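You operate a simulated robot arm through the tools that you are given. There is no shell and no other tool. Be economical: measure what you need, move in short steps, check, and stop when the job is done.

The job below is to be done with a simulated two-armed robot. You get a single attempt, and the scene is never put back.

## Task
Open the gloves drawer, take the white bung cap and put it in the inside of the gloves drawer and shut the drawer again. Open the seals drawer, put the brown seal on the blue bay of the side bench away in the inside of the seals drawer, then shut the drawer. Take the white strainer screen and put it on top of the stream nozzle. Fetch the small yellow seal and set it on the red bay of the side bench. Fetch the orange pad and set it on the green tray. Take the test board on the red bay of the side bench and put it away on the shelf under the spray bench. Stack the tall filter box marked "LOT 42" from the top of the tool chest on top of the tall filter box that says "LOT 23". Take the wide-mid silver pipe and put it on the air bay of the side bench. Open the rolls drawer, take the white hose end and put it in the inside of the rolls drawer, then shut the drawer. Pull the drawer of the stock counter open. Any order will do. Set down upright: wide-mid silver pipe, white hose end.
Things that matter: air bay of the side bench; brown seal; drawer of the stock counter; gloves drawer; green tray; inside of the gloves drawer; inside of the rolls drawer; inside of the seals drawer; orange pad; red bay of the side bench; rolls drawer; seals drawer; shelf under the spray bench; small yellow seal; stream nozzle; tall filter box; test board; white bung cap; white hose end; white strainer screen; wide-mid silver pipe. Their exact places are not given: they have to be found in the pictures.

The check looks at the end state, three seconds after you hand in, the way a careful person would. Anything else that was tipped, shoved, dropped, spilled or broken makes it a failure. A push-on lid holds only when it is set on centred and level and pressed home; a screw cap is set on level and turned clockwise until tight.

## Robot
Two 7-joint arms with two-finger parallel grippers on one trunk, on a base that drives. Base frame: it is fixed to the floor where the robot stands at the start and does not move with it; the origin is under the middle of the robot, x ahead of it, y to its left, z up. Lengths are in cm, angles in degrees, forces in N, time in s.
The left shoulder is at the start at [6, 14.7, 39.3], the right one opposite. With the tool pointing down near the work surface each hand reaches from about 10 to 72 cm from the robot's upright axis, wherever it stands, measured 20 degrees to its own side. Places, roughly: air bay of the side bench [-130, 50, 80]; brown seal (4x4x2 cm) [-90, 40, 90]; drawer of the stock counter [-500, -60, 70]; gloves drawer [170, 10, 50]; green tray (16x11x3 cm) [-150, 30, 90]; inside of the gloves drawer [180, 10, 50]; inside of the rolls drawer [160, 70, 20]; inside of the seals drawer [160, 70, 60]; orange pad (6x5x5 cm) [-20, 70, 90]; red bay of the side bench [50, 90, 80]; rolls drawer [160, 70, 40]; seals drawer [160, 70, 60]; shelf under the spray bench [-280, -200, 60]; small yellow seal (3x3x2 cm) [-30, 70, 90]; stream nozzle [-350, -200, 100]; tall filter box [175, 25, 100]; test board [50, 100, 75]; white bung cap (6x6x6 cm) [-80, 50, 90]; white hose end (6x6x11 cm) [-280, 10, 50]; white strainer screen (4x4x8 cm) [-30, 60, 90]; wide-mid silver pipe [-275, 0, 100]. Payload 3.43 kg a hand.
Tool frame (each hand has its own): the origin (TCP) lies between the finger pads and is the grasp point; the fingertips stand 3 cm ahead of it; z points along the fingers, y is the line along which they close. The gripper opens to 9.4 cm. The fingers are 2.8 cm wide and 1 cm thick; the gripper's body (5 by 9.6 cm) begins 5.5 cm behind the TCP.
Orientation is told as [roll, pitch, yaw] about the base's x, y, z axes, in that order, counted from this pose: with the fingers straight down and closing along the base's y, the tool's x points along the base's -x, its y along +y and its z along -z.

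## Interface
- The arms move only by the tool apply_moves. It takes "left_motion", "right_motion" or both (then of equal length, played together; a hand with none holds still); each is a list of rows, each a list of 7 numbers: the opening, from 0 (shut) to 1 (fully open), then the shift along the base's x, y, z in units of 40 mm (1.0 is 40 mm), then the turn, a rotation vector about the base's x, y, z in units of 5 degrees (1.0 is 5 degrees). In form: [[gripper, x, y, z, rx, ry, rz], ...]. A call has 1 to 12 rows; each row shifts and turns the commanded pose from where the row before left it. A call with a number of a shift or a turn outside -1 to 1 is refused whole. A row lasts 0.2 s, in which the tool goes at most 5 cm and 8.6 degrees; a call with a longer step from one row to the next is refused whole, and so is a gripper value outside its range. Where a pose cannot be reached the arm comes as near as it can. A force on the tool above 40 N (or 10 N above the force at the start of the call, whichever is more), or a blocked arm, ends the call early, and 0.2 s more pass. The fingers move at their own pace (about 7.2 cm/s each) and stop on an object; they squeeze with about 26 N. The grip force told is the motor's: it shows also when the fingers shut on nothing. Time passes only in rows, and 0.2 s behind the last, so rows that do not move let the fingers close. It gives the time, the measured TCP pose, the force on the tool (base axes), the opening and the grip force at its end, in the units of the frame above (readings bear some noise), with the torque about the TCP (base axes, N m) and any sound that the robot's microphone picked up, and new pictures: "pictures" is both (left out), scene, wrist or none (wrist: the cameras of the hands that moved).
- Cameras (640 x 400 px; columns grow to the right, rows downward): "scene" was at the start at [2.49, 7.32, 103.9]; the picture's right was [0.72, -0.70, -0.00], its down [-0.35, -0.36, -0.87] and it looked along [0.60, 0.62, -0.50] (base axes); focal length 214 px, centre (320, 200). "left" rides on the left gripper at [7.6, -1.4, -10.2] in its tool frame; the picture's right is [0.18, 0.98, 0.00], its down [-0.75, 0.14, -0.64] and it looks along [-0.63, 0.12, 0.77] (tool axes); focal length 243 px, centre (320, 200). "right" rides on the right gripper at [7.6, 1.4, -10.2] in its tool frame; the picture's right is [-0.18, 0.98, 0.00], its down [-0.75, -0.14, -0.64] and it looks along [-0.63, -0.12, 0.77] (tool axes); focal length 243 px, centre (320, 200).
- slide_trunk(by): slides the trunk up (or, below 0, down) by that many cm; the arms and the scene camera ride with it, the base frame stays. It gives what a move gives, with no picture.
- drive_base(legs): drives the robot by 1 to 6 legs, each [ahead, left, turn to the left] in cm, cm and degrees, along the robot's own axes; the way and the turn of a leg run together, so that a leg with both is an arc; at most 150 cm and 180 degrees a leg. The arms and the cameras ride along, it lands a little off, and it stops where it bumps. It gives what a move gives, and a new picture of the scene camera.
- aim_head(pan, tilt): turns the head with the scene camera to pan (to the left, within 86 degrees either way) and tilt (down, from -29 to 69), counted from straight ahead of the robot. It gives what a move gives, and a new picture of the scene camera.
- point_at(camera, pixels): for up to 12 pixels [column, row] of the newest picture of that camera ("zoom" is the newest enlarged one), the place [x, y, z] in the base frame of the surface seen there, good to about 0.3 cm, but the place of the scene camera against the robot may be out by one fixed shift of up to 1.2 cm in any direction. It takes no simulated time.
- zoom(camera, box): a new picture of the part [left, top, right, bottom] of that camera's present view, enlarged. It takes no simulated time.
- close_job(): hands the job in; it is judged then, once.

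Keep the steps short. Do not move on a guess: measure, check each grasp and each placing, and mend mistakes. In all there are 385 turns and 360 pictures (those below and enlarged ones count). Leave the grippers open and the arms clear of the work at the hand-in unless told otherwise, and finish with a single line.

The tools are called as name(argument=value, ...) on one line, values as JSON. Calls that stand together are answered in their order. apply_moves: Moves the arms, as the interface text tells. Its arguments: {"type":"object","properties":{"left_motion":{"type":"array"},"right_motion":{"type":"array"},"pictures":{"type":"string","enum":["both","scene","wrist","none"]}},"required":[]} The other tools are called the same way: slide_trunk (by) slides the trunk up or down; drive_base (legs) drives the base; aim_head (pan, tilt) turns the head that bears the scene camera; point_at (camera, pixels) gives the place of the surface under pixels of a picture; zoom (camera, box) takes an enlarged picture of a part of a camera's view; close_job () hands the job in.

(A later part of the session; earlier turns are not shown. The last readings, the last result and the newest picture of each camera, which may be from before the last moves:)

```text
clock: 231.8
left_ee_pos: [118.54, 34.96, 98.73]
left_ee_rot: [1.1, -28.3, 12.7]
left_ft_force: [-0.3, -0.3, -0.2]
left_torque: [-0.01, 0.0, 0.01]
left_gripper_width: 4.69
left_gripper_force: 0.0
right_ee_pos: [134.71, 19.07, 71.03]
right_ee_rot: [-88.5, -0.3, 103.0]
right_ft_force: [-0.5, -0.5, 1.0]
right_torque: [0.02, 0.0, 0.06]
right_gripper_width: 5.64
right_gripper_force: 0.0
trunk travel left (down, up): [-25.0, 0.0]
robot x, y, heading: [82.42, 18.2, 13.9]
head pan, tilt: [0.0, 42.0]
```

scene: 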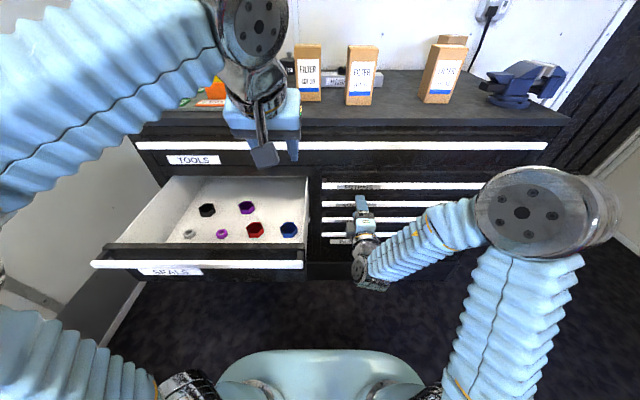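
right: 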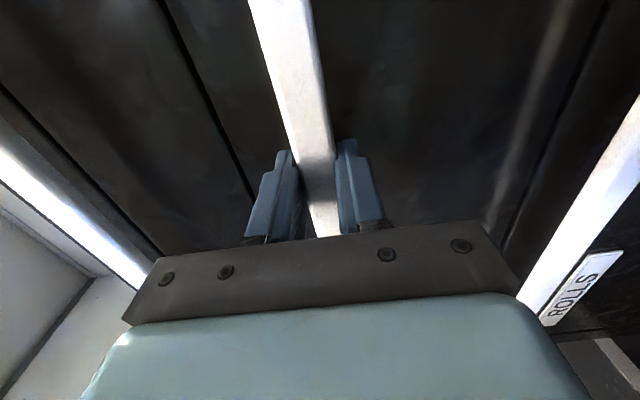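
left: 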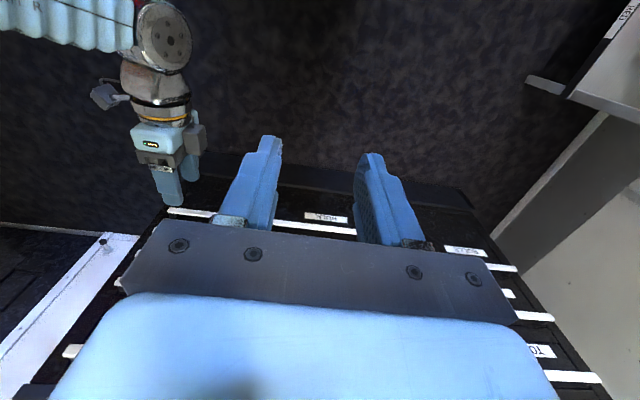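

Tilt 25° more and reach toward the seal on the chest top.

apply_moves(left_motion=[[0.5, 0.8, 0.25, 0.1, 0.235, -0.972, 0], [0.5, 0.8, 0.25, 0.1, 0.235, -0.972, 0], [0.5, 0.8, 0.25, 0, 0.235, -0.972, 0], [0.5, 0.8, 0.25, 0, 0.235, -0.972, 0], [0.5, 0.8, 0.25, 0, 0.235, -0.972, 0], [0.5, 0.8, 0.25, 0, 0, 0, 0], [0.5, 0.8, 0.25, 0, 0, 0, 0], [0.5, 0, 0, 0, 0, 0, 0]])

```text
clock: 233.6
left_ee_pos: [140.75, 41.76, 99.57]
left_ee_rot: [1.7, -53.3, 12.3]
left_ft_force: [-0.1, 0.1, 0.4]
left_torque: [0.0, 0.01, -0.06]
left_gripper_width: 4.73
left_gripper_force: 0.0
right_ee_pos: [134.69, 19.02, 71.21]
right_ee_rot: [-88.5, -0.4, 103.1]
right_ft_force: [0.1, -0.5, 0.3]
right_torque: [0.01, -0.01, -0.01]
right_gripper_width: 5.64
right_gripper_force: 0.0
trunk travel left (down, up): [-25.0, 0.0]
robot x, y, heading: [82.63, 18.18, 13.7]
head pan, tilt: [0.0, 42.0]
```

scene: 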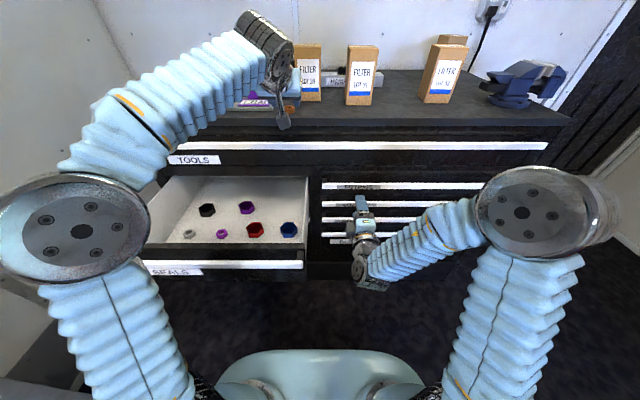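
left: 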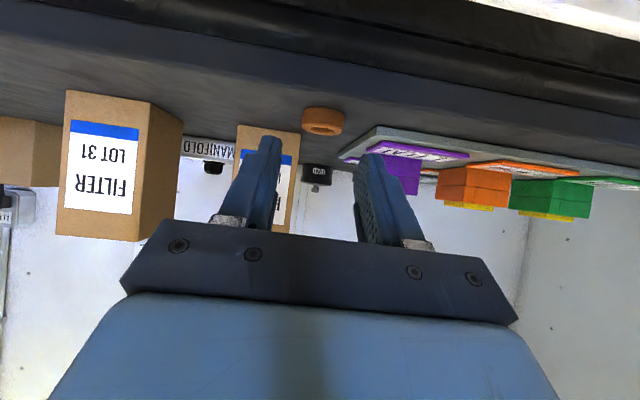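

point_at(camera="left", pixels=[[324, 108], [308, 120], [341, 122], [324, 133], [345, 155], [245, 130], [330, 90]])

```text
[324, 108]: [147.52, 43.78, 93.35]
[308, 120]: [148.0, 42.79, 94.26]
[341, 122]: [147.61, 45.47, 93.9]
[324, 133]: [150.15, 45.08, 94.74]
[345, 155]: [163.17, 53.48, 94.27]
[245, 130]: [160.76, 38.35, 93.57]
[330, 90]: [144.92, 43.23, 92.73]
```

Seal centre (148.6,44.3). Move in and down to TCP (147.1,43.9,96.4).

apply_moves(left_motion=[[0.5, 0.4, 0.14, -0.1, 0, 0, 0], [0.5, 0.4, 0.14, -0.2, 0, 0, 0], [0.5, 0.4, 0.14, -0.2, 0, 0, 0], [0.5, 0.38, 0.14, -0.28, 0, 0, 0], [0.5, 0, 0, 0, 0, 0, 0]], pictures="wrist")

```text
clock: 234.8
left_ee_pos: [147.19, 44.19, 96.23]
left_ee_rot: [1.7, -53.3, 12.3]
left_ft_force: [0.7, 0.3, 0.4]
left_torque: [0.0, -0.02, 0.0]
left_gripper_width: 4.71
left_gripper_force: 0.1
right_ee_pos: [134.73, 19.13, 71.19]
right_ee_rot: [-88.4, -0.4, 103.1]
right_ft_force: [-0.5, 0.2, -0.5]
right_torque: [0.0, -0.01, 0.0]
right_gripper_width: 5.65
right_gripper_force: 0.0
trunk travel left (down, up): [-25.0, 0.0]
robot x, y, heading: [82.92, 18.57, 13.8]
head pan, tilt: [0.0, 42.0]
```

left: 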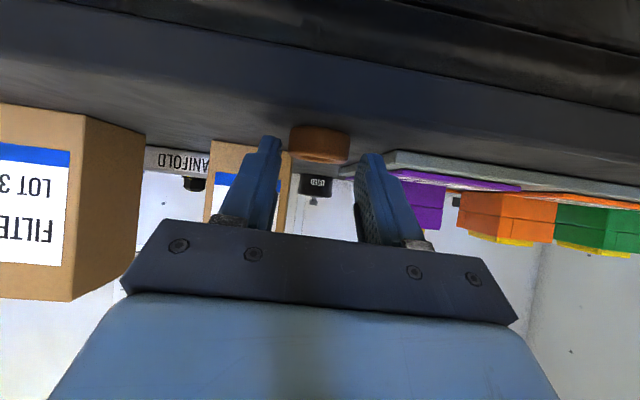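

apply_moves(left_motion=[[0.5, 0.18, 0.04, -0.03, 0, 0, 0], [0, 0, 0, 0, 0, 0, 0], [0, 0, 0, 0, 0, 0, 0], [0, 0, 0, 0, 0, 0, 0]], pictures="wrist")

```text
clock: 235.8
left_ee_pos: [147.81, 44.27, 95.99]
left_ee_rot: [1.6, -53.3, 12.2]
left_ft_force: [-0.1, 0.1, -0.6]
left_torque: [-0.01, 0.02, 0.0]
left_gripper_width: 3.43
left_gripper_force: 26.1
right_ee_pos: [134.64, 19.13, 71.08]
right_ee_rot: [-88.4, -0.4, 103.1]
right_ft_force: [-0.7, -0.6, -0.1]
right_torque: [-0.01, 0.0, -0.02]
right_gripper_width: 5.65
right_gripper_force: 0.1
trunk travel left (down, up): [-25.0, 0.0]
robot x, y, heading: [82.44, 18.56, 13.9]
head pan, tilt: [0.0, 42.0]
```

left: 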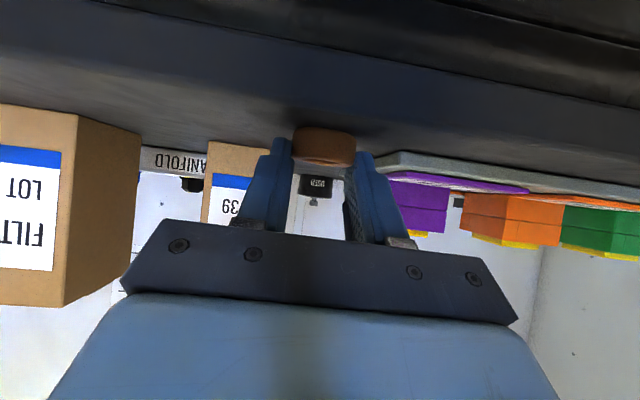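

Seal gripped. Lift and bring it back over the open drawer.

apply_moves(left_motion=[[0, 0, 0, 0.5, 0, 0, 0], [0, -0.6, -0.1, 0.4, 0, 0, 0], [0, -0.8, -0.1, 0, 0, 0, 0], [0, -0.8, -0.1, 0, 0, 0, 0], [0, -0.8, 0.1, 0, 0, 0, 0], [0, -0.8, 0.1, 0, 0, 0, 0], [0, -0.4, 0.3, 0, 0, 0, 0]], pictures="scene")

zoom(camera="scene", box=[90, 160, 340, 290])

point_at(camera="scene", pixels=[[207, 210], [246, 207], [189, 233], [222, 233], [254, 229], [225, 192], [270, 205], [175, 210], [205, 243], [230, 262]])

```text
clock: 237.4
left_ee_pos: [131.28, 45.16, 100.01]
left_ee_rot: [1.7, -53.2, 12.3]
left_ft_force: [0.4, -0.5, -0.2]
left_torque: [-0.03, 0.03, 0.0]
left_gripper_width: 3.43
left_gripper_force: 25.9
right_ee_pos: [134.71, 18.99, 71.12]
right_ee_rot: [-88.5, -0.5, 103.1]
right_ft_force: [0.6, 0.7, 0.4]
right_torque: [-0.02, -0.02, -0.05]
right_gripper_width: 5.62
right_gripper_force: 0.1
trunk travel left (down, up): [-25.0, 0.0]
robot x, y, heading: [82.31, 18.38, 13.7]
head pan, tilt: [0.0, 42.0]
```

scene: 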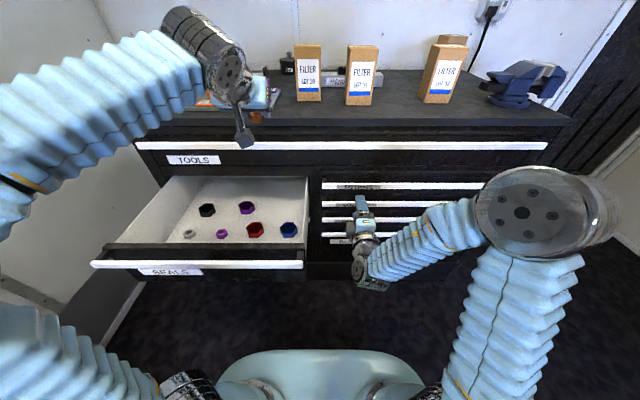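

```text
2.56 times, centred on (215, 225) of scene
```

zoom: 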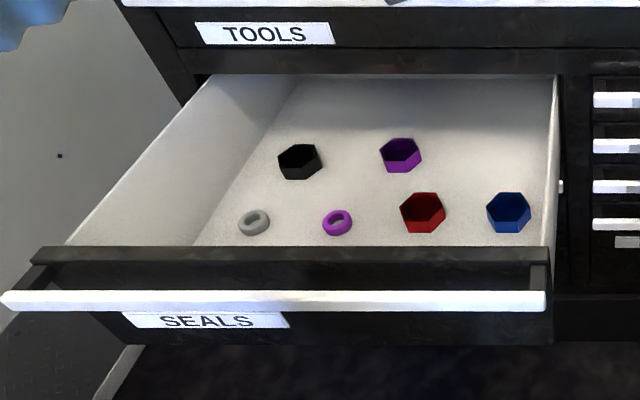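

```text
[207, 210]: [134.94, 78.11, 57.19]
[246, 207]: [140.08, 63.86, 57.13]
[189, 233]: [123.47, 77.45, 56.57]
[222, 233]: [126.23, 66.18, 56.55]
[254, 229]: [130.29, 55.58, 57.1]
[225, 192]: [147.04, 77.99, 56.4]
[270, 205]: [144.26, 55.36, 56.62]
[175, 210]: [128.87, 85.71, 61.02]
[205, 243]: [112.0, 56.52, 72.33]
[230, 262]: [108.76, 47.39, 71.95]
```

Free spot between red, blue and purple nuts at about (138,51). Lower into the drawer in stages.

apply_moves(left_motion=[[0, 0, 0.25, -0.9, 0, 0, 0], [0, 0, 0.25, -0.9, 0, 0, 0], [0, 0, 0.25, -0.9, 0, 0, 0], [0, 0, 0.25, -0.9, 0, 0, 0], [0, 0, 0.2, -0.9, 0, 0, 0], [0, 0, 0, -0.9, 0, 0, 0], [0, 0.4, 0.1, -0.9, 0, 0, 0], [0, 0.4, 0.1, -0.9, 0, 0, 0], [0, 0.4, 0.05, -0.9, 0, 0, 0], [0, 0.2, 0, -0.9, 0, 0, 0]])

```text
clock: 239.6
left_ee_pos: [136.78, 50.75, 63.65]
left_ee_rot: [1.5, -53.2, 12.5]
left_ft_force: [0.2, -0.2, 0.0]
left_torque: [0.01, 0.05, 0.02]
left_gripper_width: 3.44
left_gripper_force: 25.8
right_ee_pos: [134.73, 19.01, 71.17]
right_ee_rot: [-88.5, -0.4, 103.1]
right_ft_force: [0.5, 0.1, 0.3]
right_torque: [0.02, -0.04, 0.01]
right_gripper_width: 5.65
right_gripper_force: 0.1
trunk travel left (down, up): [-25.0, 0.0]
robot x, y, heading: [82.66, 18.22, 13.6]
head pan, tilt: [0.0, 42.0]
```

scene: 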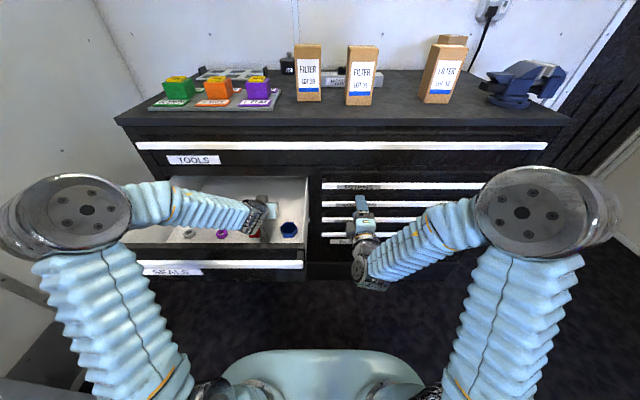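
left: 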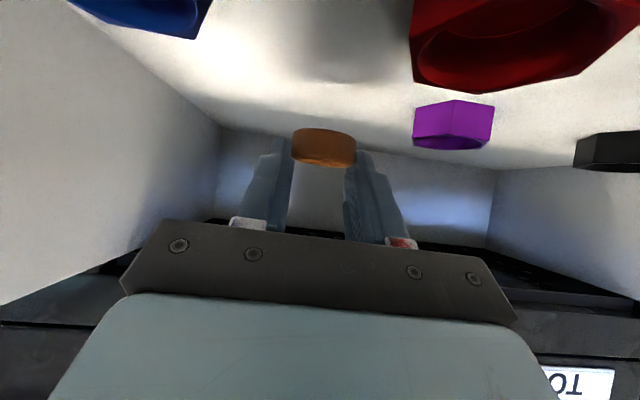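

Go 4 cm deeper so the gripper body clears the nuts, then lower.

apply_moves(left_motion=[[0, 0.5, 0.12, 0, 0, 0, 0], [0, 0.5, 0.12, 0, 0, 0, 0], [0, 0, 0, -0.5, 0, 0, 0], [0, 0, 0, -0.4, 0, 0, 0], [0, 0, 0, -0.2, 0, 0, 0], [0, 0, 0, 0, 0, 0, 0]], pictures="wrist")

```text
clock: 241.0
left_ee_pos: [140.88, 51.92, 59.35]
left_ee_rot: [1.6, -53.4, 12.3]
left_ft_force: [-0.3, 0.1, 0.7]
left_torque: [-0.03, -0.02, 0.02]
left_gripper_width: 3.43
left_gripper_force: 26.2
right_ee_pos: [134.64, 19.13, 71.16]
right_ee_rot: [-88.4, -0.3, 103.2]
right_ft_force: [-0.1, 0.1, 0.3]
right_torque: [-0.02, -0.01, 0.0]
right_gripper_width: 5.64
right_gripper_force: 0.0
trunk travel left (down, up): [-25.0, 0.0]
robot x, y, heading: [82.44, 18.71, 13.9]
head pan, tilt: [0.0, 42.0]
```

left: 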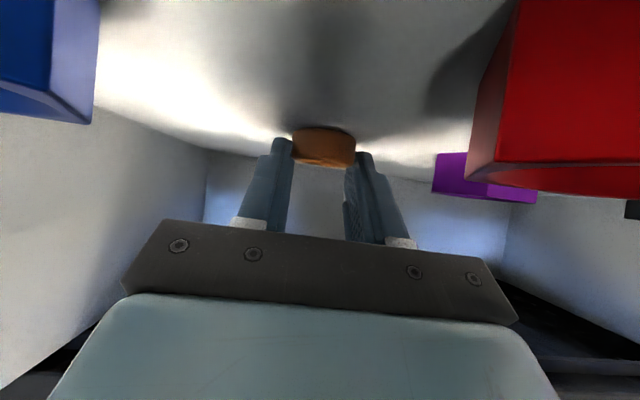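

point_at(camera="left", pixels=[[325, 100], [325, 118], [325, 128], [480, 120], [85, 110]])

```text
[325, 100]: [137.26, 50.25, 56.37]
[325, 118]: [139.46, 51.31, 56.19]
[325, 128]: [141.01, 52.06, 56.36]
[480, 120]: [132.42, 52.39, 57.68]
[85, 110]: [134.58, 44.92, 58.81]
```

Seal is at floor level. Lower a touch, open, and back out.

apply_moves(left_motion=[[0, 0, 0, -0.05, 0, 0, 0], [0.55, 0, 0, 0, 0, 0, 0], [0.55, 0, 0, 0, 0, 0, 0], [0.55, -0.1, -0.02, 0.3, 0, 0, 0], [0.55, -0.5, -0.12, 0.5, 0, 0, 0], [0.55, -0.5, -0.12, 0.8, 0, 0, 0], [0.55, -0.5, -0.12, 0.9, 0, 0, 0], [0.55, -0.3, -0.12, 0.9, 0, 0, 0], [0.55, 0, 0, 0.9, 0, 0, 0], [0.55, 0, 0, 0.9, 0, 0, 0], [0.55, 0, 0, 0.9, 0, 0, 0], [0.55, 0, 0, 0.9, 0, 0, 0]], pictures="scene")

zoom(camera="scene", box=[90, 160, 340, 290])

```text
clock: 243.6
left_ee_pos: [133.13, 49.92, 87.4]
left_ee_rot: [1.7, -53.3, 12.5]
left_ft_force: [0.8, 0.2, 0.0]
left_torque: [0.0, 0.02, 0.03]
left_gripper_width: 5.16
left_gripper_force: 0.1
right_ee_pos: [134.66, 19.08, 71.27]
right_ee_rot: [-88.5, -0.4, 103.1]
right_ft_force: [0.7, 0.0, 0.3]
right_torque: [-0.01, 0.01, -0.02]
right_gripper_width: 5.63
right_gripper_force: 0.0
trunk travel left (down, up): [-25.0, 0.0]
robot x, y, heading: [82.27, 18.34, 13.8]
head pan, tilt: [0.0, 42.0]
```

scene: 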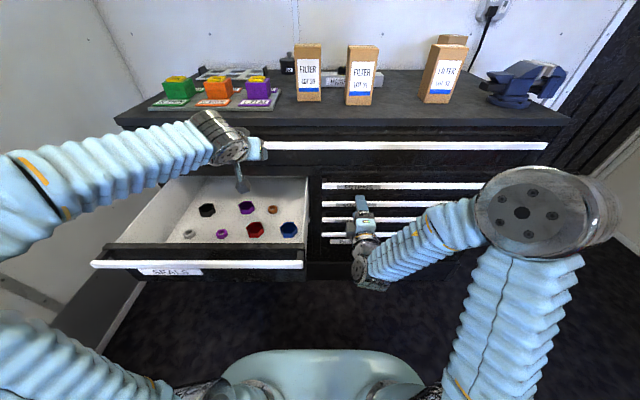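

```text
2.56 times, centred on (215, 225) of scene
```

zoom: 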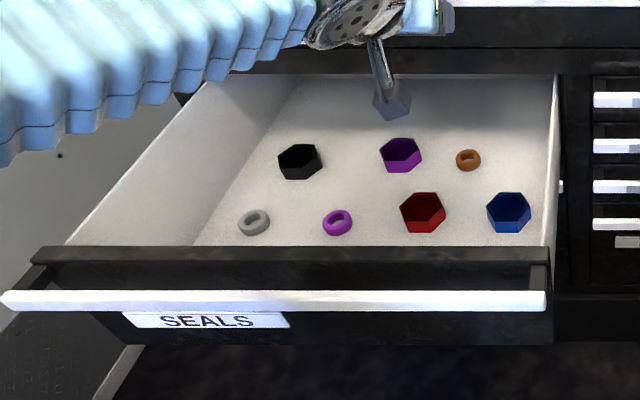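

Seal is in place. Drive back and left, retract the left hand, close the right fist for pushing.

drive_base(legs=[[-38, 0, 0], [0, 27, 0]])

apply_moves(left_motion=[[0.5, -0.8, -0.2, 0.3, 0, 0, 0], [0.5, -0.8, -0.2, 0.3, 0, 0, 0], [0.5, -0.8, -0.2, 0.3, -0.235, 0.972, 0], [0.5, -0.8, -0.2, 0.3, -0.235, 0.972, 0], [0.5, 0, 0, 0.3, -0.235, 0.972, 0], [0.5, 0, 0, 0.3, -0.235, 0.972, 0]], right_motion=[[0, 0, 0, 0, 0, 0, 0], [0, 0, 0, 0, 0, 0, 0], [0, 0, 0, -0.1, 0.1, -0.3, 0], [0, 0, 0, -0.1, 0, 0, 0], [0, 0, 0, 0, 0, 0, 0], [0, 0, 0, 0, 0, 0, 0]], pictures="scene")

```text
clock: 247.5
left_ee_pos: [90.06, 65.8, 87.5]
left_ee_rot: [2.2, -53.3, 11.7]
left_ft_force: [0.1, -0.3, 0.2]
left_torque: [-0.05, 0.04, 0.0]
left_gripper_width: 5.16
left_gripper_force: 0.1
right_ee_pos: [91.65, 35.23, 71.15]
right_ee_rot: [-88.6, -0.7, 103.1]
right_ft_force: [0.1, -1.0, -1.2]
right_torque: [-0.01, 0.0, 0.0]
right_gripper_width: 5.63
right_gripper_force: 0.0
trunk travel left (down, up): [-25.0, 0.0]
robot x, y, heading: [39.43, 35.07, 13.9]
head pan, tilt: [0.0, 42.0]
stopped in leg 2: the robot was blocked; the commanded pose is now the measured one
```

scene: 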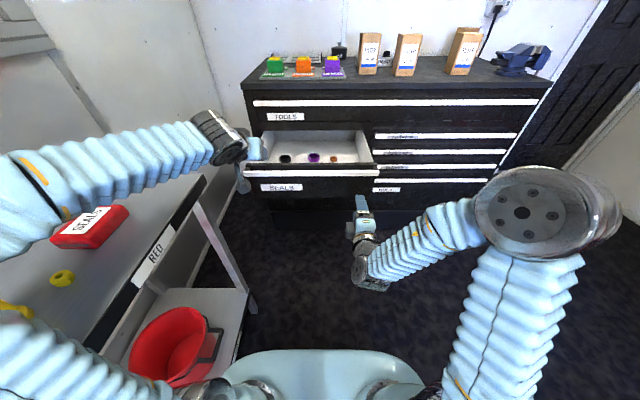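

```text
clock: 248.9
left_ee_pos: [76.82, 62.6, 95.11]
left_ee_rot: [1.5, -33.4, 12.5]
left_ft_force: [-0.6, -0.2, 0.2]
left_torque: [-0.05, -0.01, 0.02]
left_gripper_width: 4.71
left_gripper_force: 0.0
right_ee_pos: [91.55, 35.28, 70.32]
right_ee_rot: [-90.1, -0.9, 103.0]
right_ft_force: [-0.3, -0.5, 0.7]
right_torque: [-0.02, 0.01, 0.0]
right_gripper_width: 0.0
right_gripper_force: 26.1
trunk travel left (down, up): [-25.0, 0.0]
robot x, y, heading: [39.15, 35.04, 13.9]
head pan, tilt: [0.0, 42.0]
```

scene: 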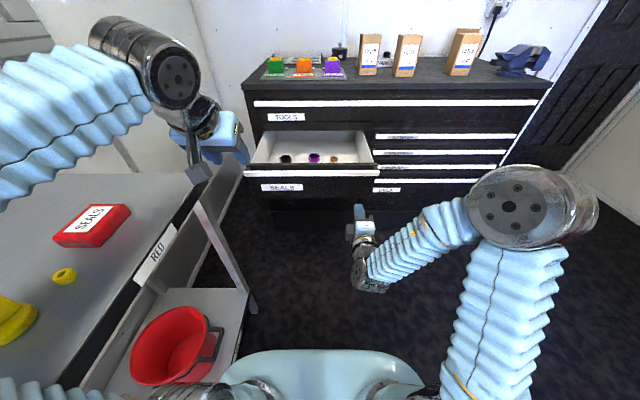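

Check that the red bay items are unmoved.

point_at(camera="scene", pixels=[[64, 273], [95, 222], [60, 235], [125, 212], [78, 212], [15, 310]])

drive_base(legs=[[0, -3, 0]])

```text
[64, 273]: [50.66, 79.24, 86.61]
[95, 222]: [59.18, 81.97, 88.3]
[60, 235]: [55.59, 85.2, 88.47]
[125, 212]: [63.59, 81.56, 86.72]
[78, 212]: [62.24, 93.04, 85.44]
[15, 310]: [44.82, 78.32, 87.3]
```

```text
clock: 249.8
left_ee_pos: [77.87, 60.04, 94.58]
left_ee_rot: [1.2, -33.3, 12.6]
left_ft_force: [0.3, -0.5, -0.7]
left_torque: [-0.05, 0.01, -0.01]
left_gripper_width: 4.72
left_gripper_force: 0.0
right_ee_pos: [92.46, 32.58, 70.38]
right_ee_rot: [-90.0, -0.5, 103.1]
right_ft_force: [-0.8, -0.2, -0.4]
right_torque: [0.01, 0.0, -0.01]
right_gripper_width: 0.0
right_gripper_force: 26.1
trunk travel left (down, up): [-25.0, 0.0]
robot x, y, heading: [40.24, 31.65, 13.8]
head pan, tilt: [0.0, 42.0]
```

scene: 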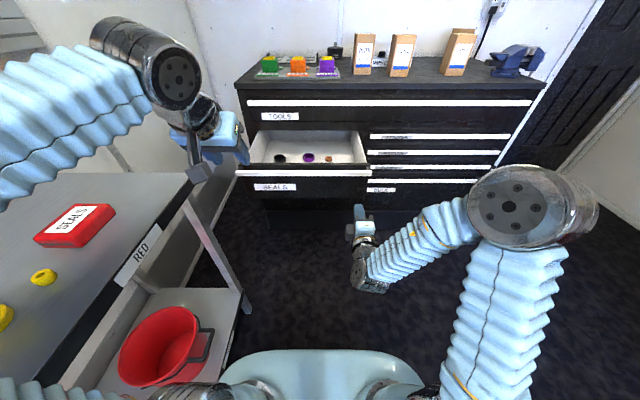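

Unmoved. Shift the right fist 7 cm to the left along the handle and push shut with 44 cm ahead.

apply_moves(right_motion=[[0, -0.2, 0.85, 0, 0, 0, 0], [0, -0.2, 0.85, 0, 0, 0, 0]], pictures="none")

drive_base(legs=[[44, 0, 0]])

```text
clock: 250.4
left_ee_pos: [77.93, 60.0, 94.68]
left_ee_rot: [1.1, -33.3, 12.6]
left_ft_force: [0.7, 0.0, 0.2]
left_torque: [0.02, 0.0, 0.02]
left_gripper_width: 4.7
left_gripper_force: 0.0
right_ee_pos: [90.7, 39.45, 70.51]
right_ee_rot: [-90.0, -0.6, 103.0]
right_ft_force: [-0.4, 0.4, -0.4]
right_torque: [0.02, 0.01, -0.03]
right_gripper_width: 0.0
right_gripper_force: 25.9
trunk travel left (down, up): [-25.0, 0.0]
robot x, y, heading: [40.02, 31.7, 13.8]
head pan, tilt: [0.0, 42.0]
```

```text
clock: 253.0
left_ee_pos: [119.96, 70.48, 94.83]
left_ee_rot: [1.2, -33.3, 12.7]
left_ft_force: [0.1, -0.1, -0.4]
left_torque: [-0.01, -0.01, 0.01]
left_gripper_width: 4.67
left_gripper_force: 0.1
right_ee_pos: [132.84, 49.82, 70.46]
right_ee_rot: [-90.0, -0.5, 103.0]
right_ft_force: [0.0, -0.1, -0.6]
right_torque: [-0.03, -0.02, 0.02]
right_gripper_width: 0.0
right_gripper_force: 26.5
trunk travel left (down, up): [-25.0, 0.0]
robot x, y, heading: [82.21, 42.44, 13.8]
head pan, tilt: [0.0, 42.0]
```

scene: 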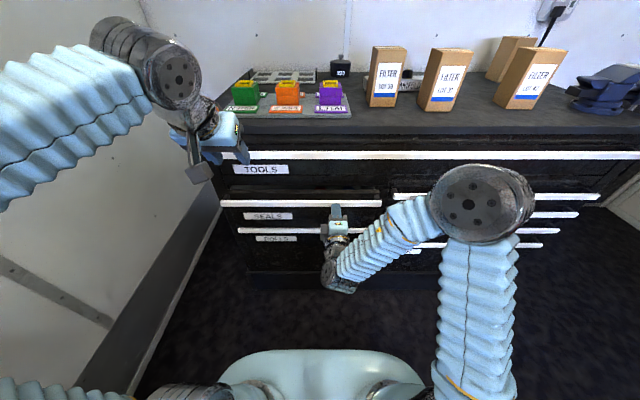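

apply_moves(right_motion=[[0, 0.3, 0.07, 0, 0, 0, 0], [0, 0.3, 0.07, 0, 0, 0, 0], [0, 0.25, 0.06, 0, 0, 0, 0], [0, 0.25, 0.06, 0, 0, 0, 0]], pictures="wrist")

```text
clock: 254.0
left_ee_pos: [119.64, 70.33, 94.75]
left_ee_rot: [1.2, -33.4, 12.6]
left_ft_force: [0.3, -0.2, 0.1]
left_torque: [0.03, 0.04, -0.02]
left_gripper_width: 4.71
left_gripper_force: 0.2
right_ee_pos: [136.25, 50.51, 70.69]
right_ee_rot: [-90.0, -0.5, 103.3]
right_ft_force: [-21.8, -11.4, 8.1]
right_torque: [0.2, -0.23, 0.16]
right_gripper_width: 0.0
right_gripper_force: 26.2
trunk travel left (down, up): [-25.0, 0.0]
robot x, y, heading: [82.19, 42.57, 13.6]
head pan, tilt: [0.0, 42.0]
stopped in row 4 (right hand): the force on the tool passed its limit at 56 N (the readings are from after the stop); the commanded pose is now the measured one
```

right: 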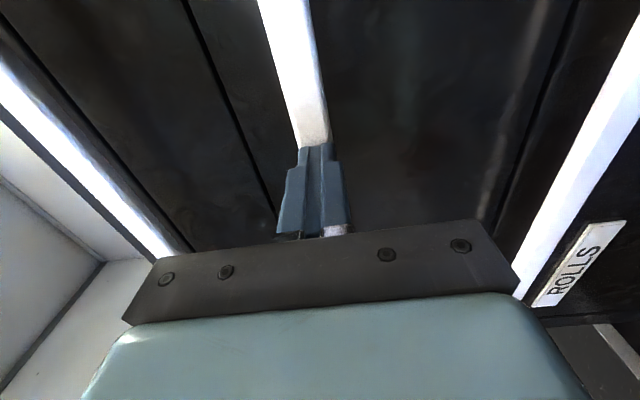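

SEALS drawer is shut. Now go to the right side to identify the fourth box.

drive_base(legs=[[-28, 0, 0], [0, -60, 0]])

aim_head(pan=-35, tilt=30)

point_at(camera="scene", pixels=[[320, 300], [400, 300], [480, 300], [400, 200], [480, 220], [560, 250], [320, 200]])

```text
clock: 258.9
left_ee_pos: [106.94, 7.26, 94.76]
left_ee_rot: [1.1, -33.3, 13.0]
left_ft_force: [0.2, -0.1, -0.7]
left_torque: [0.01, -0.01, -0.01]
left_gripper_width: 4.69
left_gripper_force: 0.1
right_ee_pos: [123.86, -12.43, 70.48]
right_ee_rot: [-89.8, -0.5, 103.6]
right_ft_force: [0.0, -0.1, -0.1]
right_torque: [-0.04, -0.02, 0.01]
right_gripper_width: 0.0
right_gripper_force: 26.4
trunk travel left (down, up): [-25.0, 0.0]
robot x, y, heading: [69.89, -21.19, 14.6]
head pan, tilt: [0.0, 42.0]
```

scene: 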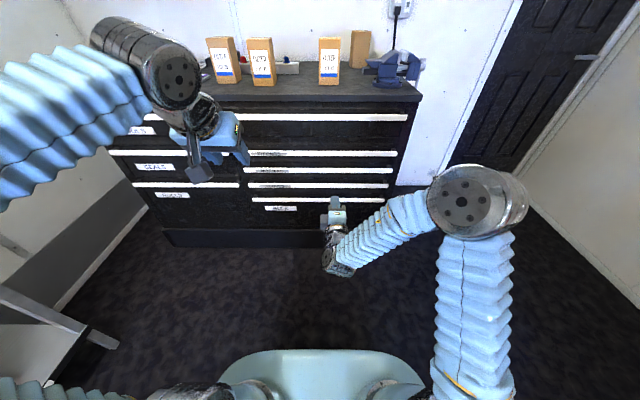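

```text
clock: 259.9
left_ee_pos: [107.07, 7.26, 94.83]
left_ee_rot: [1.2, -33.5, 13.0]
left_ft_force: [-0.5, 0.0, 0.2]
left_torque: [0.01, 0.02, 0.02]
left_gripper_width: 4.69
left_gripper_force: 0.0
right_ee_pos: [123.8, -12.29, 70.41]
right_ee_rot: [-89.7, -0.5, 103.5]
right_ft_force: [0.2, 0.1, 0.0]
right_torque: [0.0, 0.01, -0.02]
right_gripper_width: 0.02
right_gripper_force: 25.9
trunk travel left (down, up): [-25.0, 0.0]
robot x, y, heading: [69.21, -21.33, 14.2]
head pan, tilt: [-35.0, 30.0]
```

scene: 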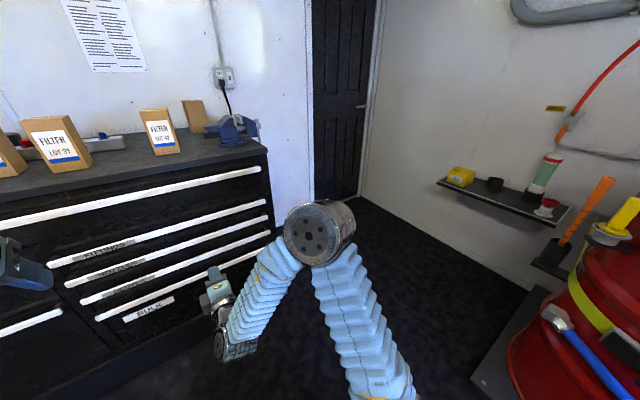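

```text
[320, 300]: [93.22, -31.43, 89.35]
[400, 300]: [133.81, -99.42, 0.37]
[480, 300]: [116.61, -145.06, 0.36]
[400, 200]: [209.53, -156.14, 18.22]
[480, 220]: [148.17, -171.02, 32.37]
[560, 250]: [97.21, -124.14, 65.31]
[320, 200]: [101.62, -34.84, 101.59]
```

There is room at the chest's right side. First turn the right hand back to vertical and level the left one.

apply_moves(right_motion=[[0.6, -0.25, -0.06, 0.35, -0.235, 0.972, 0], [0.6, -0.25, -0.06, 0.35, -0.235, 0.972, 0], [0.6, -0.25, -0.06, 0.35, -0.235, 0.972, 0], [0.6, -0.25, -0.06, 0.35, -0.235, 0.972, 0], [0.6, -0.25, -0.06, 0.35, -0.235, 0.972, 0], [0.6, -0.25, -0.06, 0.35, -0.235, 0.972, 0], [0.6, -0.25, -0.06, 0.35, -0.235, 0.972, 0], [0.6, -0.25, -0.06, 0.35, -0.235, 0.972, 0], [0.6, -0.25, -0.06, 0.35, -0.235, 0.972, 0]], left_motion=[[0.5, 0, 0, 0.1, -0.235, 0.972, 0], [0.5, 0, 0, 0.1, -0.235, 0.972, 0], [0.5, 0, 0, 0, -0.235, 0.972, 0], [0.5, 0, 0, 0, -0.235, 0.972, 0], [0.5, 0, 0, 0, -0.235, 0.972, 0], [0.5, 0, 0, 0, -0.235, 0.972, 0], [0.5, 0, 0, 0, -0.15, 0.6, 0], [0.5, 0, 0, 0, 0, 0, 0], [0.5, 0, 0, 0, 0, 0, 0]], pictures="none")

apply_moves(right_motion=[[0.6, -0.25, -0.06, 0.35, -0.235, 0.972, 0], [0.6, -0.25, -0.06, 0.35, -0.235, 0.972, 0], [0.6, -0.25, -0.06, 0.35, -0.235, 0.972, 0], [0.6, -0.25, -0.06, 0.35, -0.235, 0.972, 0], [0.6, -0.25, -0.06, 0.35, -0.235, 0.972, 0], [0.6, -0.25, -0.06, 0.35, -0.235, 0.972, 0], [0.6, -0.25, -0.06, 0.35, -0.235, 0.972, 0], [0.6, -0.25, -0.06, 0.35, -0.235, 0.972, 0], [0.6, -0.25, -0.06, 0.2, -0.235, 0.972, 0]], pictures="none")

drive_base(legs=[[0, -48, 0], [50, -25, 0]])

```text
clock: 261.9
left_ee_pos: [107.1, 7.19, 95.42]
left_ee_rot: [0.8, -0.3, 13.2]
left_ft_force: [-0.6, 0.6, 0.3]
left_torque: [-0.02, -0.01, -0.02]
left_gripper_width: 4.69
left_gripper_force: 0.2
right_ee_pos: [114.62, -14.44, 82.93]
right_ee_rot: [-44.8, -0.4, 103.3]
right_ft_force: [0.4, -0.2, -0.1]
right_torque: [-0.01, -0.02, 0.0]
right_gripper_width: 5.66
right_gripper_force: 0.0
trunk travel left (down, up): [-25.0, 0.0]
robot x, y, heading: [69.49, -21.11, 14.1]
head pan, tilt: [-35.0, 30.0]
```

```text
clock: 263.9
left_ee_pos: [106.95, 7.29, 95.6]
left_ee_rot: [0.9, -0.2, 13.1]
left_ft_force: [1.4, -0.8, 1.2]
left_torque: [0.01, 0.02, 0.03]
left_gripper_width: 4.68
left_gripper_force: 0.1
right_ee_pos: [105.9, -16.5, 95.02]
right_ee_rot: [0.3, 0.0, 103.1]
right_ft_force: [0.3, -0.7, -0.7]
right_torque: [-0.01, 0.04, 0.0]
right_gripper_width: 5.62
right_gripper_force: 0.1
trunk travel left (down, up): [-25.0, 0.0]
robot x, y, heading: [69.22, -21.17, 14.1]
head pan, tilt: [-35.0, 30.0]
```

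```text
clock: 269.5
left_ee_pos: [172.3, -52.93, 95.39]
left_ee_rot: [0.8, -0.2, 12.6]
left_ft_force: [0.4, -0.2, 0.0]
left_torque: [0.01, -0.02, -0.02]
left_gripper_width: 4.72
left_gripper_force: 0.1
right_ee_pos: [170.92, -76.71, 94.89]
right_ee_rot: [0.2, -0.1, 102.5]
right_ft_force: [0.5, -1.0, -1.1]
right_torque: [-0.02, -0.02, 0.0]
right_gripper_width: 5.64
right_gripper_force: 0.0
trunk travel left (down, up): [-25.0, 0.0]
robot x, y, heading: [134.43, -80.67, 13.7]
head pan, tilt: [-35.0, 30.0]
```

scene: 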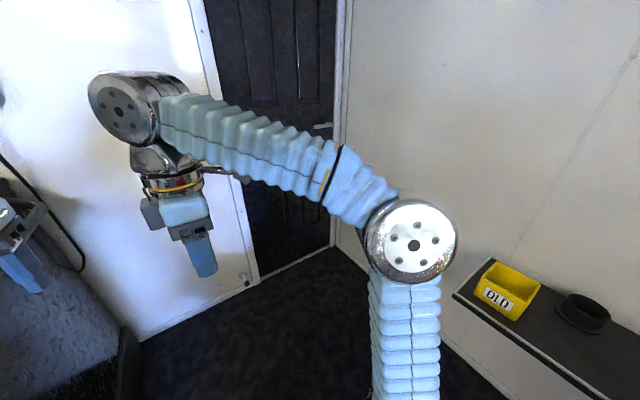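

drive_base(legs=[[36, -5, 0], [0, 0, 60]])

aim_head(pan=15, tilt=20)

zoom(camera="scene", box=[160, 80, 480, 280])

```text
clock: 273.5
left_ee_pos: [186.04, -33.69, 95.63]
left_ee_rot: [-0.4, -0.4, 46.3]
left_ft_force: [14.6, -19.5, 0.3]
left_torque: [-0.55, -0.46, -0.22]
left_gripper_width: 3.37
left_gripper_force: 0.2
right_ee_pos: [197.95, -52.73, 94.93]
right_ee_rot: [0.3, -0.2, 138.3]
right_ft_force: [-0.4, -0.1, 0.9]
right_torque: [0.04, 0.02, 0.02]
right_gripper_width: 5.66
right_gripper_force: 0.1
trunk travel left (down, up): [-25.0, 0.0]
robot x, y, heading: [170.79, -77.55, 49.5]
head pan, tilt: [-35.0, 30.0]
stopped in leg 2: the force on the tool passed its limit at 58 N (the readings are from after the stop); the commanded pose is now the measured one
```

scene: 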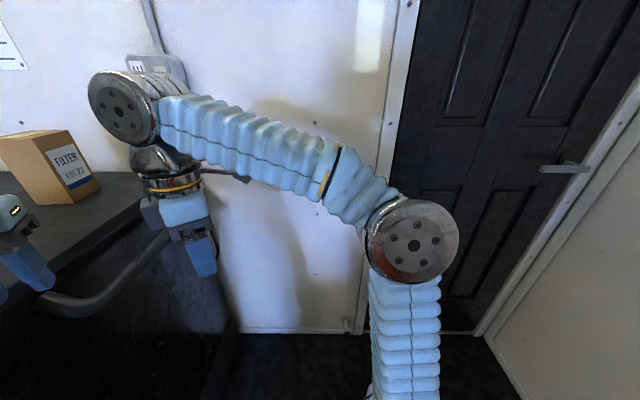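

```text
clock: 274.7
left_ee_pos: [185.89, -33.47, 95.5]
left_ee_rot: [-0.2, -0.3, 46.7]
left_ft_force: [17.1, -25.1, -1.4]
left_torque: [-0.74, -0.5, -0.2]
left_gripper_width: 2.97
left_gripper_force: 0.1
right_ee_pos: [197.92, -52.76, 94.86]
right_ee_rot: [0.2, -0.3, 138.4]
right_ft_force: [0.3, 0.2, 0.5]
right_torque: [0.0, 0.03, -0.05]
right_gripper_width: 5.64
right_gripper_force: 0.0
trunk travel left (down, up): [-25.0, 0.0]
robot x, y, heading: [170.48, -77.37, 49.4]
head pan, tilt: [15.0, 20.0]
```

scene: 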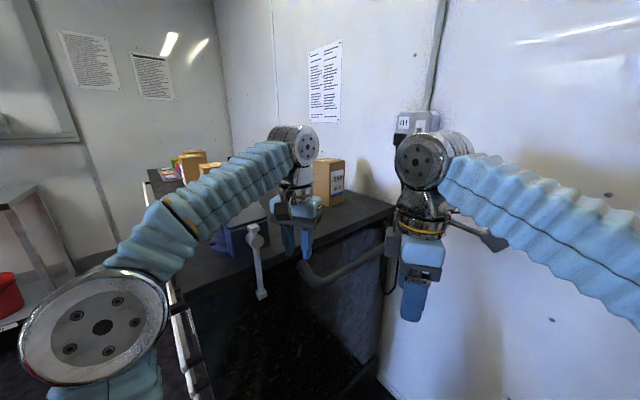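

```text
2.00 times, centred on (320, 180) of scene
```

zoom: 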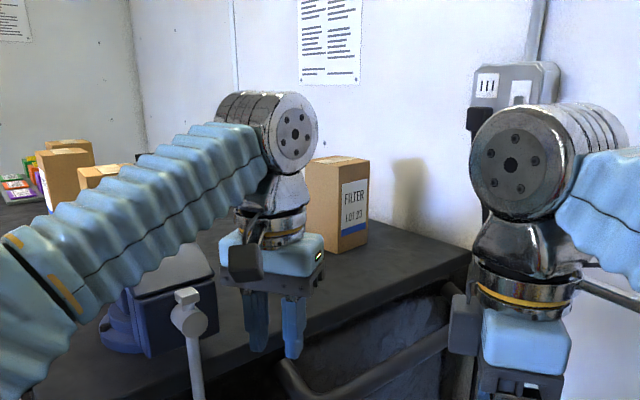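

Box 4 is LOT 23 (label on its right side). But the left finger touched the vise; turn back right at once.

drive_base(legs=[[0, 0, -8], [-3, -14, 0]])

zoom(camera="scene", box=[160, 80, 480, 280])

```text
clock: 275.4
left_ee_pos: [186.52, -33.96, 95.66]
left_ee_rot: [0.0, 0.3, 45.5]
left_ft_force: [-0.7, -9.8, 2.1]
left_torque: [-0.12, 0.05, 0.13]
left_gripper_width: 4.34
left_gripper_force: 0.1
right_ee_pos: [198.4, -53.34, 94.9]
right_ee_rot: [0.4, 0.0, 136.9]
right_ft_force: [-0.2, 0.0, 0.6]
right_torque: [0.02, 0.02, 0.03]
right_gripper_width: 5.63
right_gripper_force: 0.0
trunk travel left (down, up): [-25.0, 0.0]
robot x, y, heading: [170.54, -77.39, 47.9]
head pan, tilt: [15.0, 20.0]
stopped in leg 1: the force on the tool passed its limit at 47 N (the readings are from after the stop); the commanded pose is now the measured one
```

scene: 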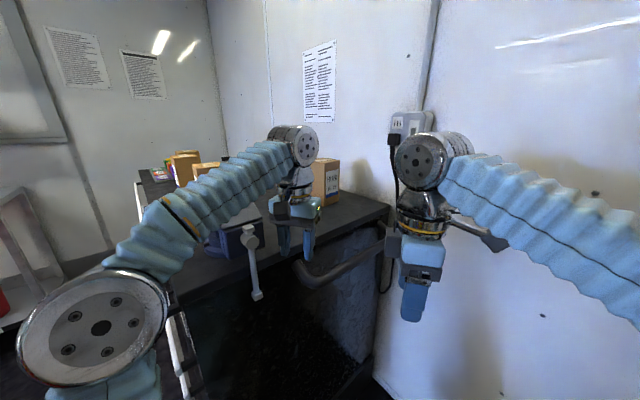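

```text
2.00 times, centred on (320, 180) of scene
```

zoom: 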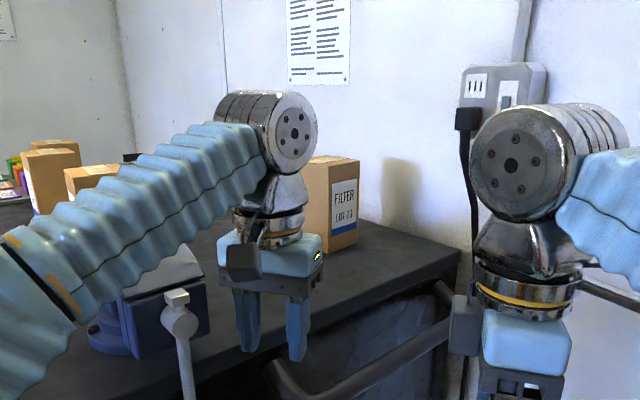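

The fingertips (z≈92.6) are just below the chest top edge. Raise the left hand 3 cm and see the forces.

apply_moves(left_motion=[[0.5, -0.2, -0.25, 0.4, 0, 0, 0], [0.5, -0.2, -0.25, 0.4, 0, 0, 0], [0.5, -0.1, -0.2, 0.2, 0, 0, 0]], right_motion=[[0.6, -0.1, -0.2, 0.4, 0, 0, 0], [0.6, -0.1, -0.2, 0.3, 0, 0, 0], [0.6, 0, 0, 0.1, 0, 0, 0]])

```text
clock: 276.2
left_ee_pos: [185.27, -35.39, 98.17]
left_ee_rot: [0.1, 0.8, 45.5]
left_ft_force: [0.1, 0.1, 0.0]
left_torque: [-0.01, 0.01, 0.03]
left_gripper_width: 4.69
left_gripper_force: 0.1
left hand out of reach, approached as far as the arm can: row 2, 3
right_ee_pos: [197.59, -54.96, 98.08]
right_ee_rot: [0.1, -0.1, 137.0]
right_ft_force: [0.0, -0.4, 0.2]
right_torque: [0.04, -0.01, -0.01]
right_gripper_width: 5.63
right_gripper_force: 0.0
trunk travel left (down, up): [-25.0, 0.0]
robot x, y, heading: [170.97, -77.43, 48.1]
head pan, tilt: [15.0, 20.0]
```

scene: 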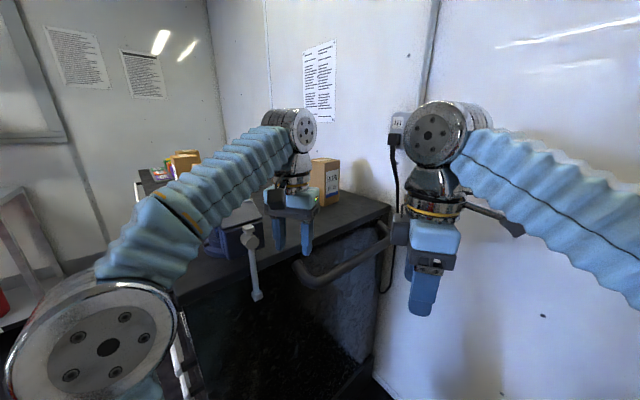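
right: 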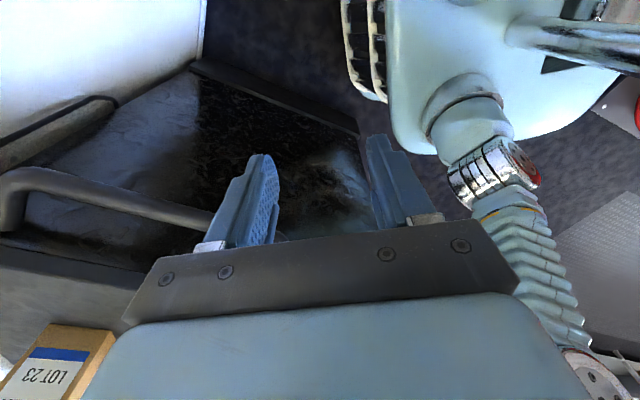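
left: 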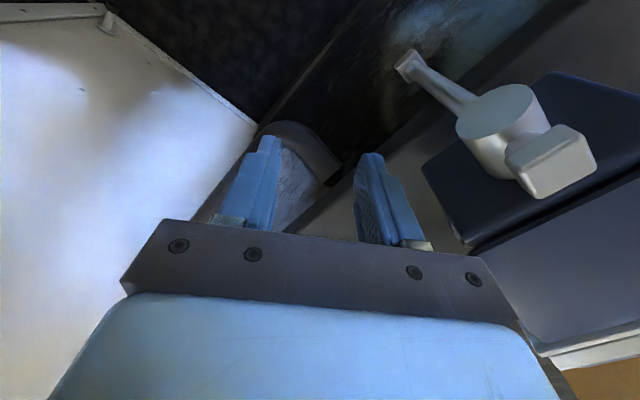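

Clear now; nothing moved. Back out to the chest front to fetch LOT 42 with the left hand.

drive_base(legs=[[-4, -8, -20], [0, 0, -16], [-86, 15, 0], [0, 36, 0]])

apply_moves(left_motion=[[1, 0.35, 0.09, 0, 0.205, -0.98, 0], [1, 0.35, 0.09, 0, 0.205, -0.98, 0], [1, 0.35, 0.09, 0, 0.205, -0.98, 0], [1, 0.35, 0.09, 0, 0.205, -0.98, 0], [1, 0.35, 0.09, 0, 0.205, -0.98, 0], [1, 0.35, 0.09, 0, 0.205, -0.98, 0], [1, 0.35, 0.09, 0, 0.205, -0.98, 0], [1, 0.35, 0.09, 0, 0.205, -0.98, 0], [1, 0.35, 0.09, 0, 0.205, -0.98, 0]], pictures="none")

apply_moves(left_motion=[[1, 0.35, 0.09, 0.2, 0.205, -0.98, 0], [1, 0.35, 0.09, 0.2, 0.205, -0.98, 0], [1, 0.35, 0.09, 0.2, 0.205, -0.98, 0], [1, 0.35, 0.09, 0, 0.205, -0.98, 0], [1, 0.35, 0.09, 0, 0.205, -0.98, 0], [1, 0.35, 0.09, 0, 0.205, -0.98, 0], [1, 0.35, 0.09, 0, 0.205, -0.98, 0], [1, 0.35, 0.09, 0, 0.205, -0.98, 0], [1, 0.35, 0.09, 0, 0.205, -0.98, 0]], pictures="wrist")

```text
clock: 281.8
left_ee_pos: [145.85, -55.52, 98.1]
left_ee_rot: [0.1, 0.7, 15.7]
left_ft_force: [0.2, 0.6, 0.0]
left_torque: [0.01, -0.02, 0.02]
left_gripper_width: 4.68
left_gripper_force: 0.1
right_ee_pos: [146.67, -78.52, 98.15]
right_ee_rot: [0.1, -0.1, 107.1]
right_ft_force: [-0.1, -0.5, -0.5]
right_torque: [-0.01, 0.0, 0.01]
right_gripper_width: 5.62
right_gripper_force: 0.1
trunk travel left (down, up): [-25.0, 0.0]
robot x, y, heading: [112.2, -84.38, 18.1]
head pan, tilt: [15.0, 20.0]
stopped in leg 3: the robot was blocked; the commanded pose is now the measured one
```

scene: 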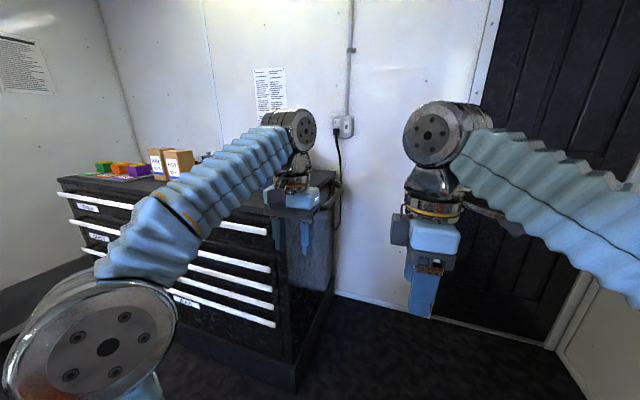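

```text
clock: 283.8
left_ee_pos: [158.74, -52.09, 98.07]
left_ee_rot: [-3.8, -44.1, 17.2]
left_ft_force: [-0.3, 0.1, 0.5]
left_torque: [0.01, 0.04, -0.01]
left_gripper_width: 9.41
left_gripper_force: 0.1
right_ee_pos: [146.63, -78.59, 98.19]
right_ee_rot: [0.3, -0.1, 107.1]
right_ft_force: [-0.1, 0.8, 0.0]
right_torque: [-0.01, -0.02, 0.01]
right_gripper_width: 5.61
right_gripper_force: 0.1
trunk travel left (down, up): [-25.0, 0.0]
robot x, y, heading: [112.19, -84.79, 18.1]
head pan, tilt: [15.0, 20.0]
```

```text
clock: 285.8
left_ee_pos: [171.19, -48.88, 100.56]
left_ee_rot: [-79.5, -86.0, 91.1]
left_ft_force: [0.1, -0.1, -0.6]
left_torque: [0.0, 0.03, 0.01]
left_gripper_width: 9.41
left_gripper_force: 0.0
right_ee_pos: [146.64, -78.52, 98.21]
right_ee_rot: [0.3, -0.1, 107.1]
right_ft_force: [0.8, 0.6, 0.5]
right_torque: [-0.03, 0.0, 0.0]
right_gripper_width: 5.63
right_gripper_force: 0.0
trunk travel left (down, up): [-25.0, 0.0]
robot x, y, heading: [112.23, -84.67, 18.0]
head pan, tilt: [15.0, 20.0]
```

left: 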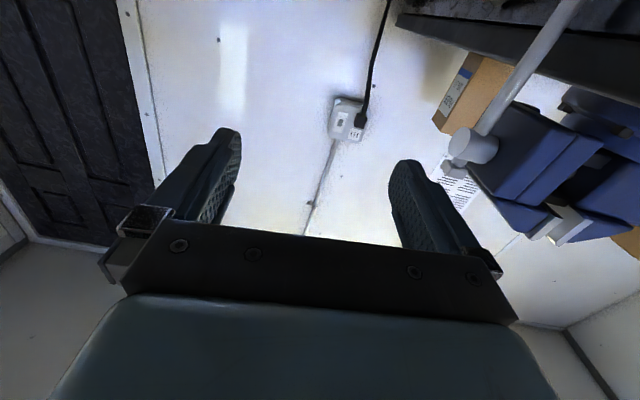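

The base was blocked on backing (probably the plinth). Look to the right rear.

aim_head(pan=-85, tilt=45)

point_at(camera="scene", pixels=[[320, 250], [400, 250], [480, 250], [320, 150], [400, 300], [250, 250]])

```text
clock: 287.6
left_ee_pos: [171.13, -48.77, 100.52]
left_ee_rot: [-79.5, -86.0, 91.4]
left_ft_force: [-1.0, 0.6, -0.7]
left_torque: [0.01, -0.03, 0.02]
left_gripper_width: 9.39
left_gripper_force: 0.0
right_ee_pos: [146.76, -78.53, 98.15]
right_ee_rot: [0.3, -0.1, 107.1]
right_ft_force: [-0.2, 0.3, -0.1]
right_torque: [0.0, 0.0, 0.01]
right_gripper_width: 5.64
right_gripper_force: 0.0
trunk travel left (down, up): [-25.0, 0.0]
robot x, y, heading: [112.2, -84.55, 18.1]
head pan, tilt: [-85.0, 45.0]
```

scene: 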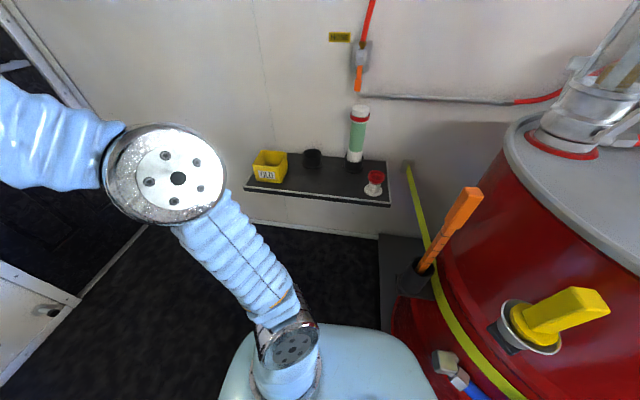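

```text
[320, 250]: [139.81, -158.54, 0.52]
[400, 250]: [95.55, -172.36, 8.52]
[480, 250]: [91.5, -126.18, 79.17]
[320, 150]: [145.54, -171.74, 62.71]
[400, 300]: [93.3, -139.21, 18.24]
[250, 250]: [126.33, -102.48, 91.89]
```

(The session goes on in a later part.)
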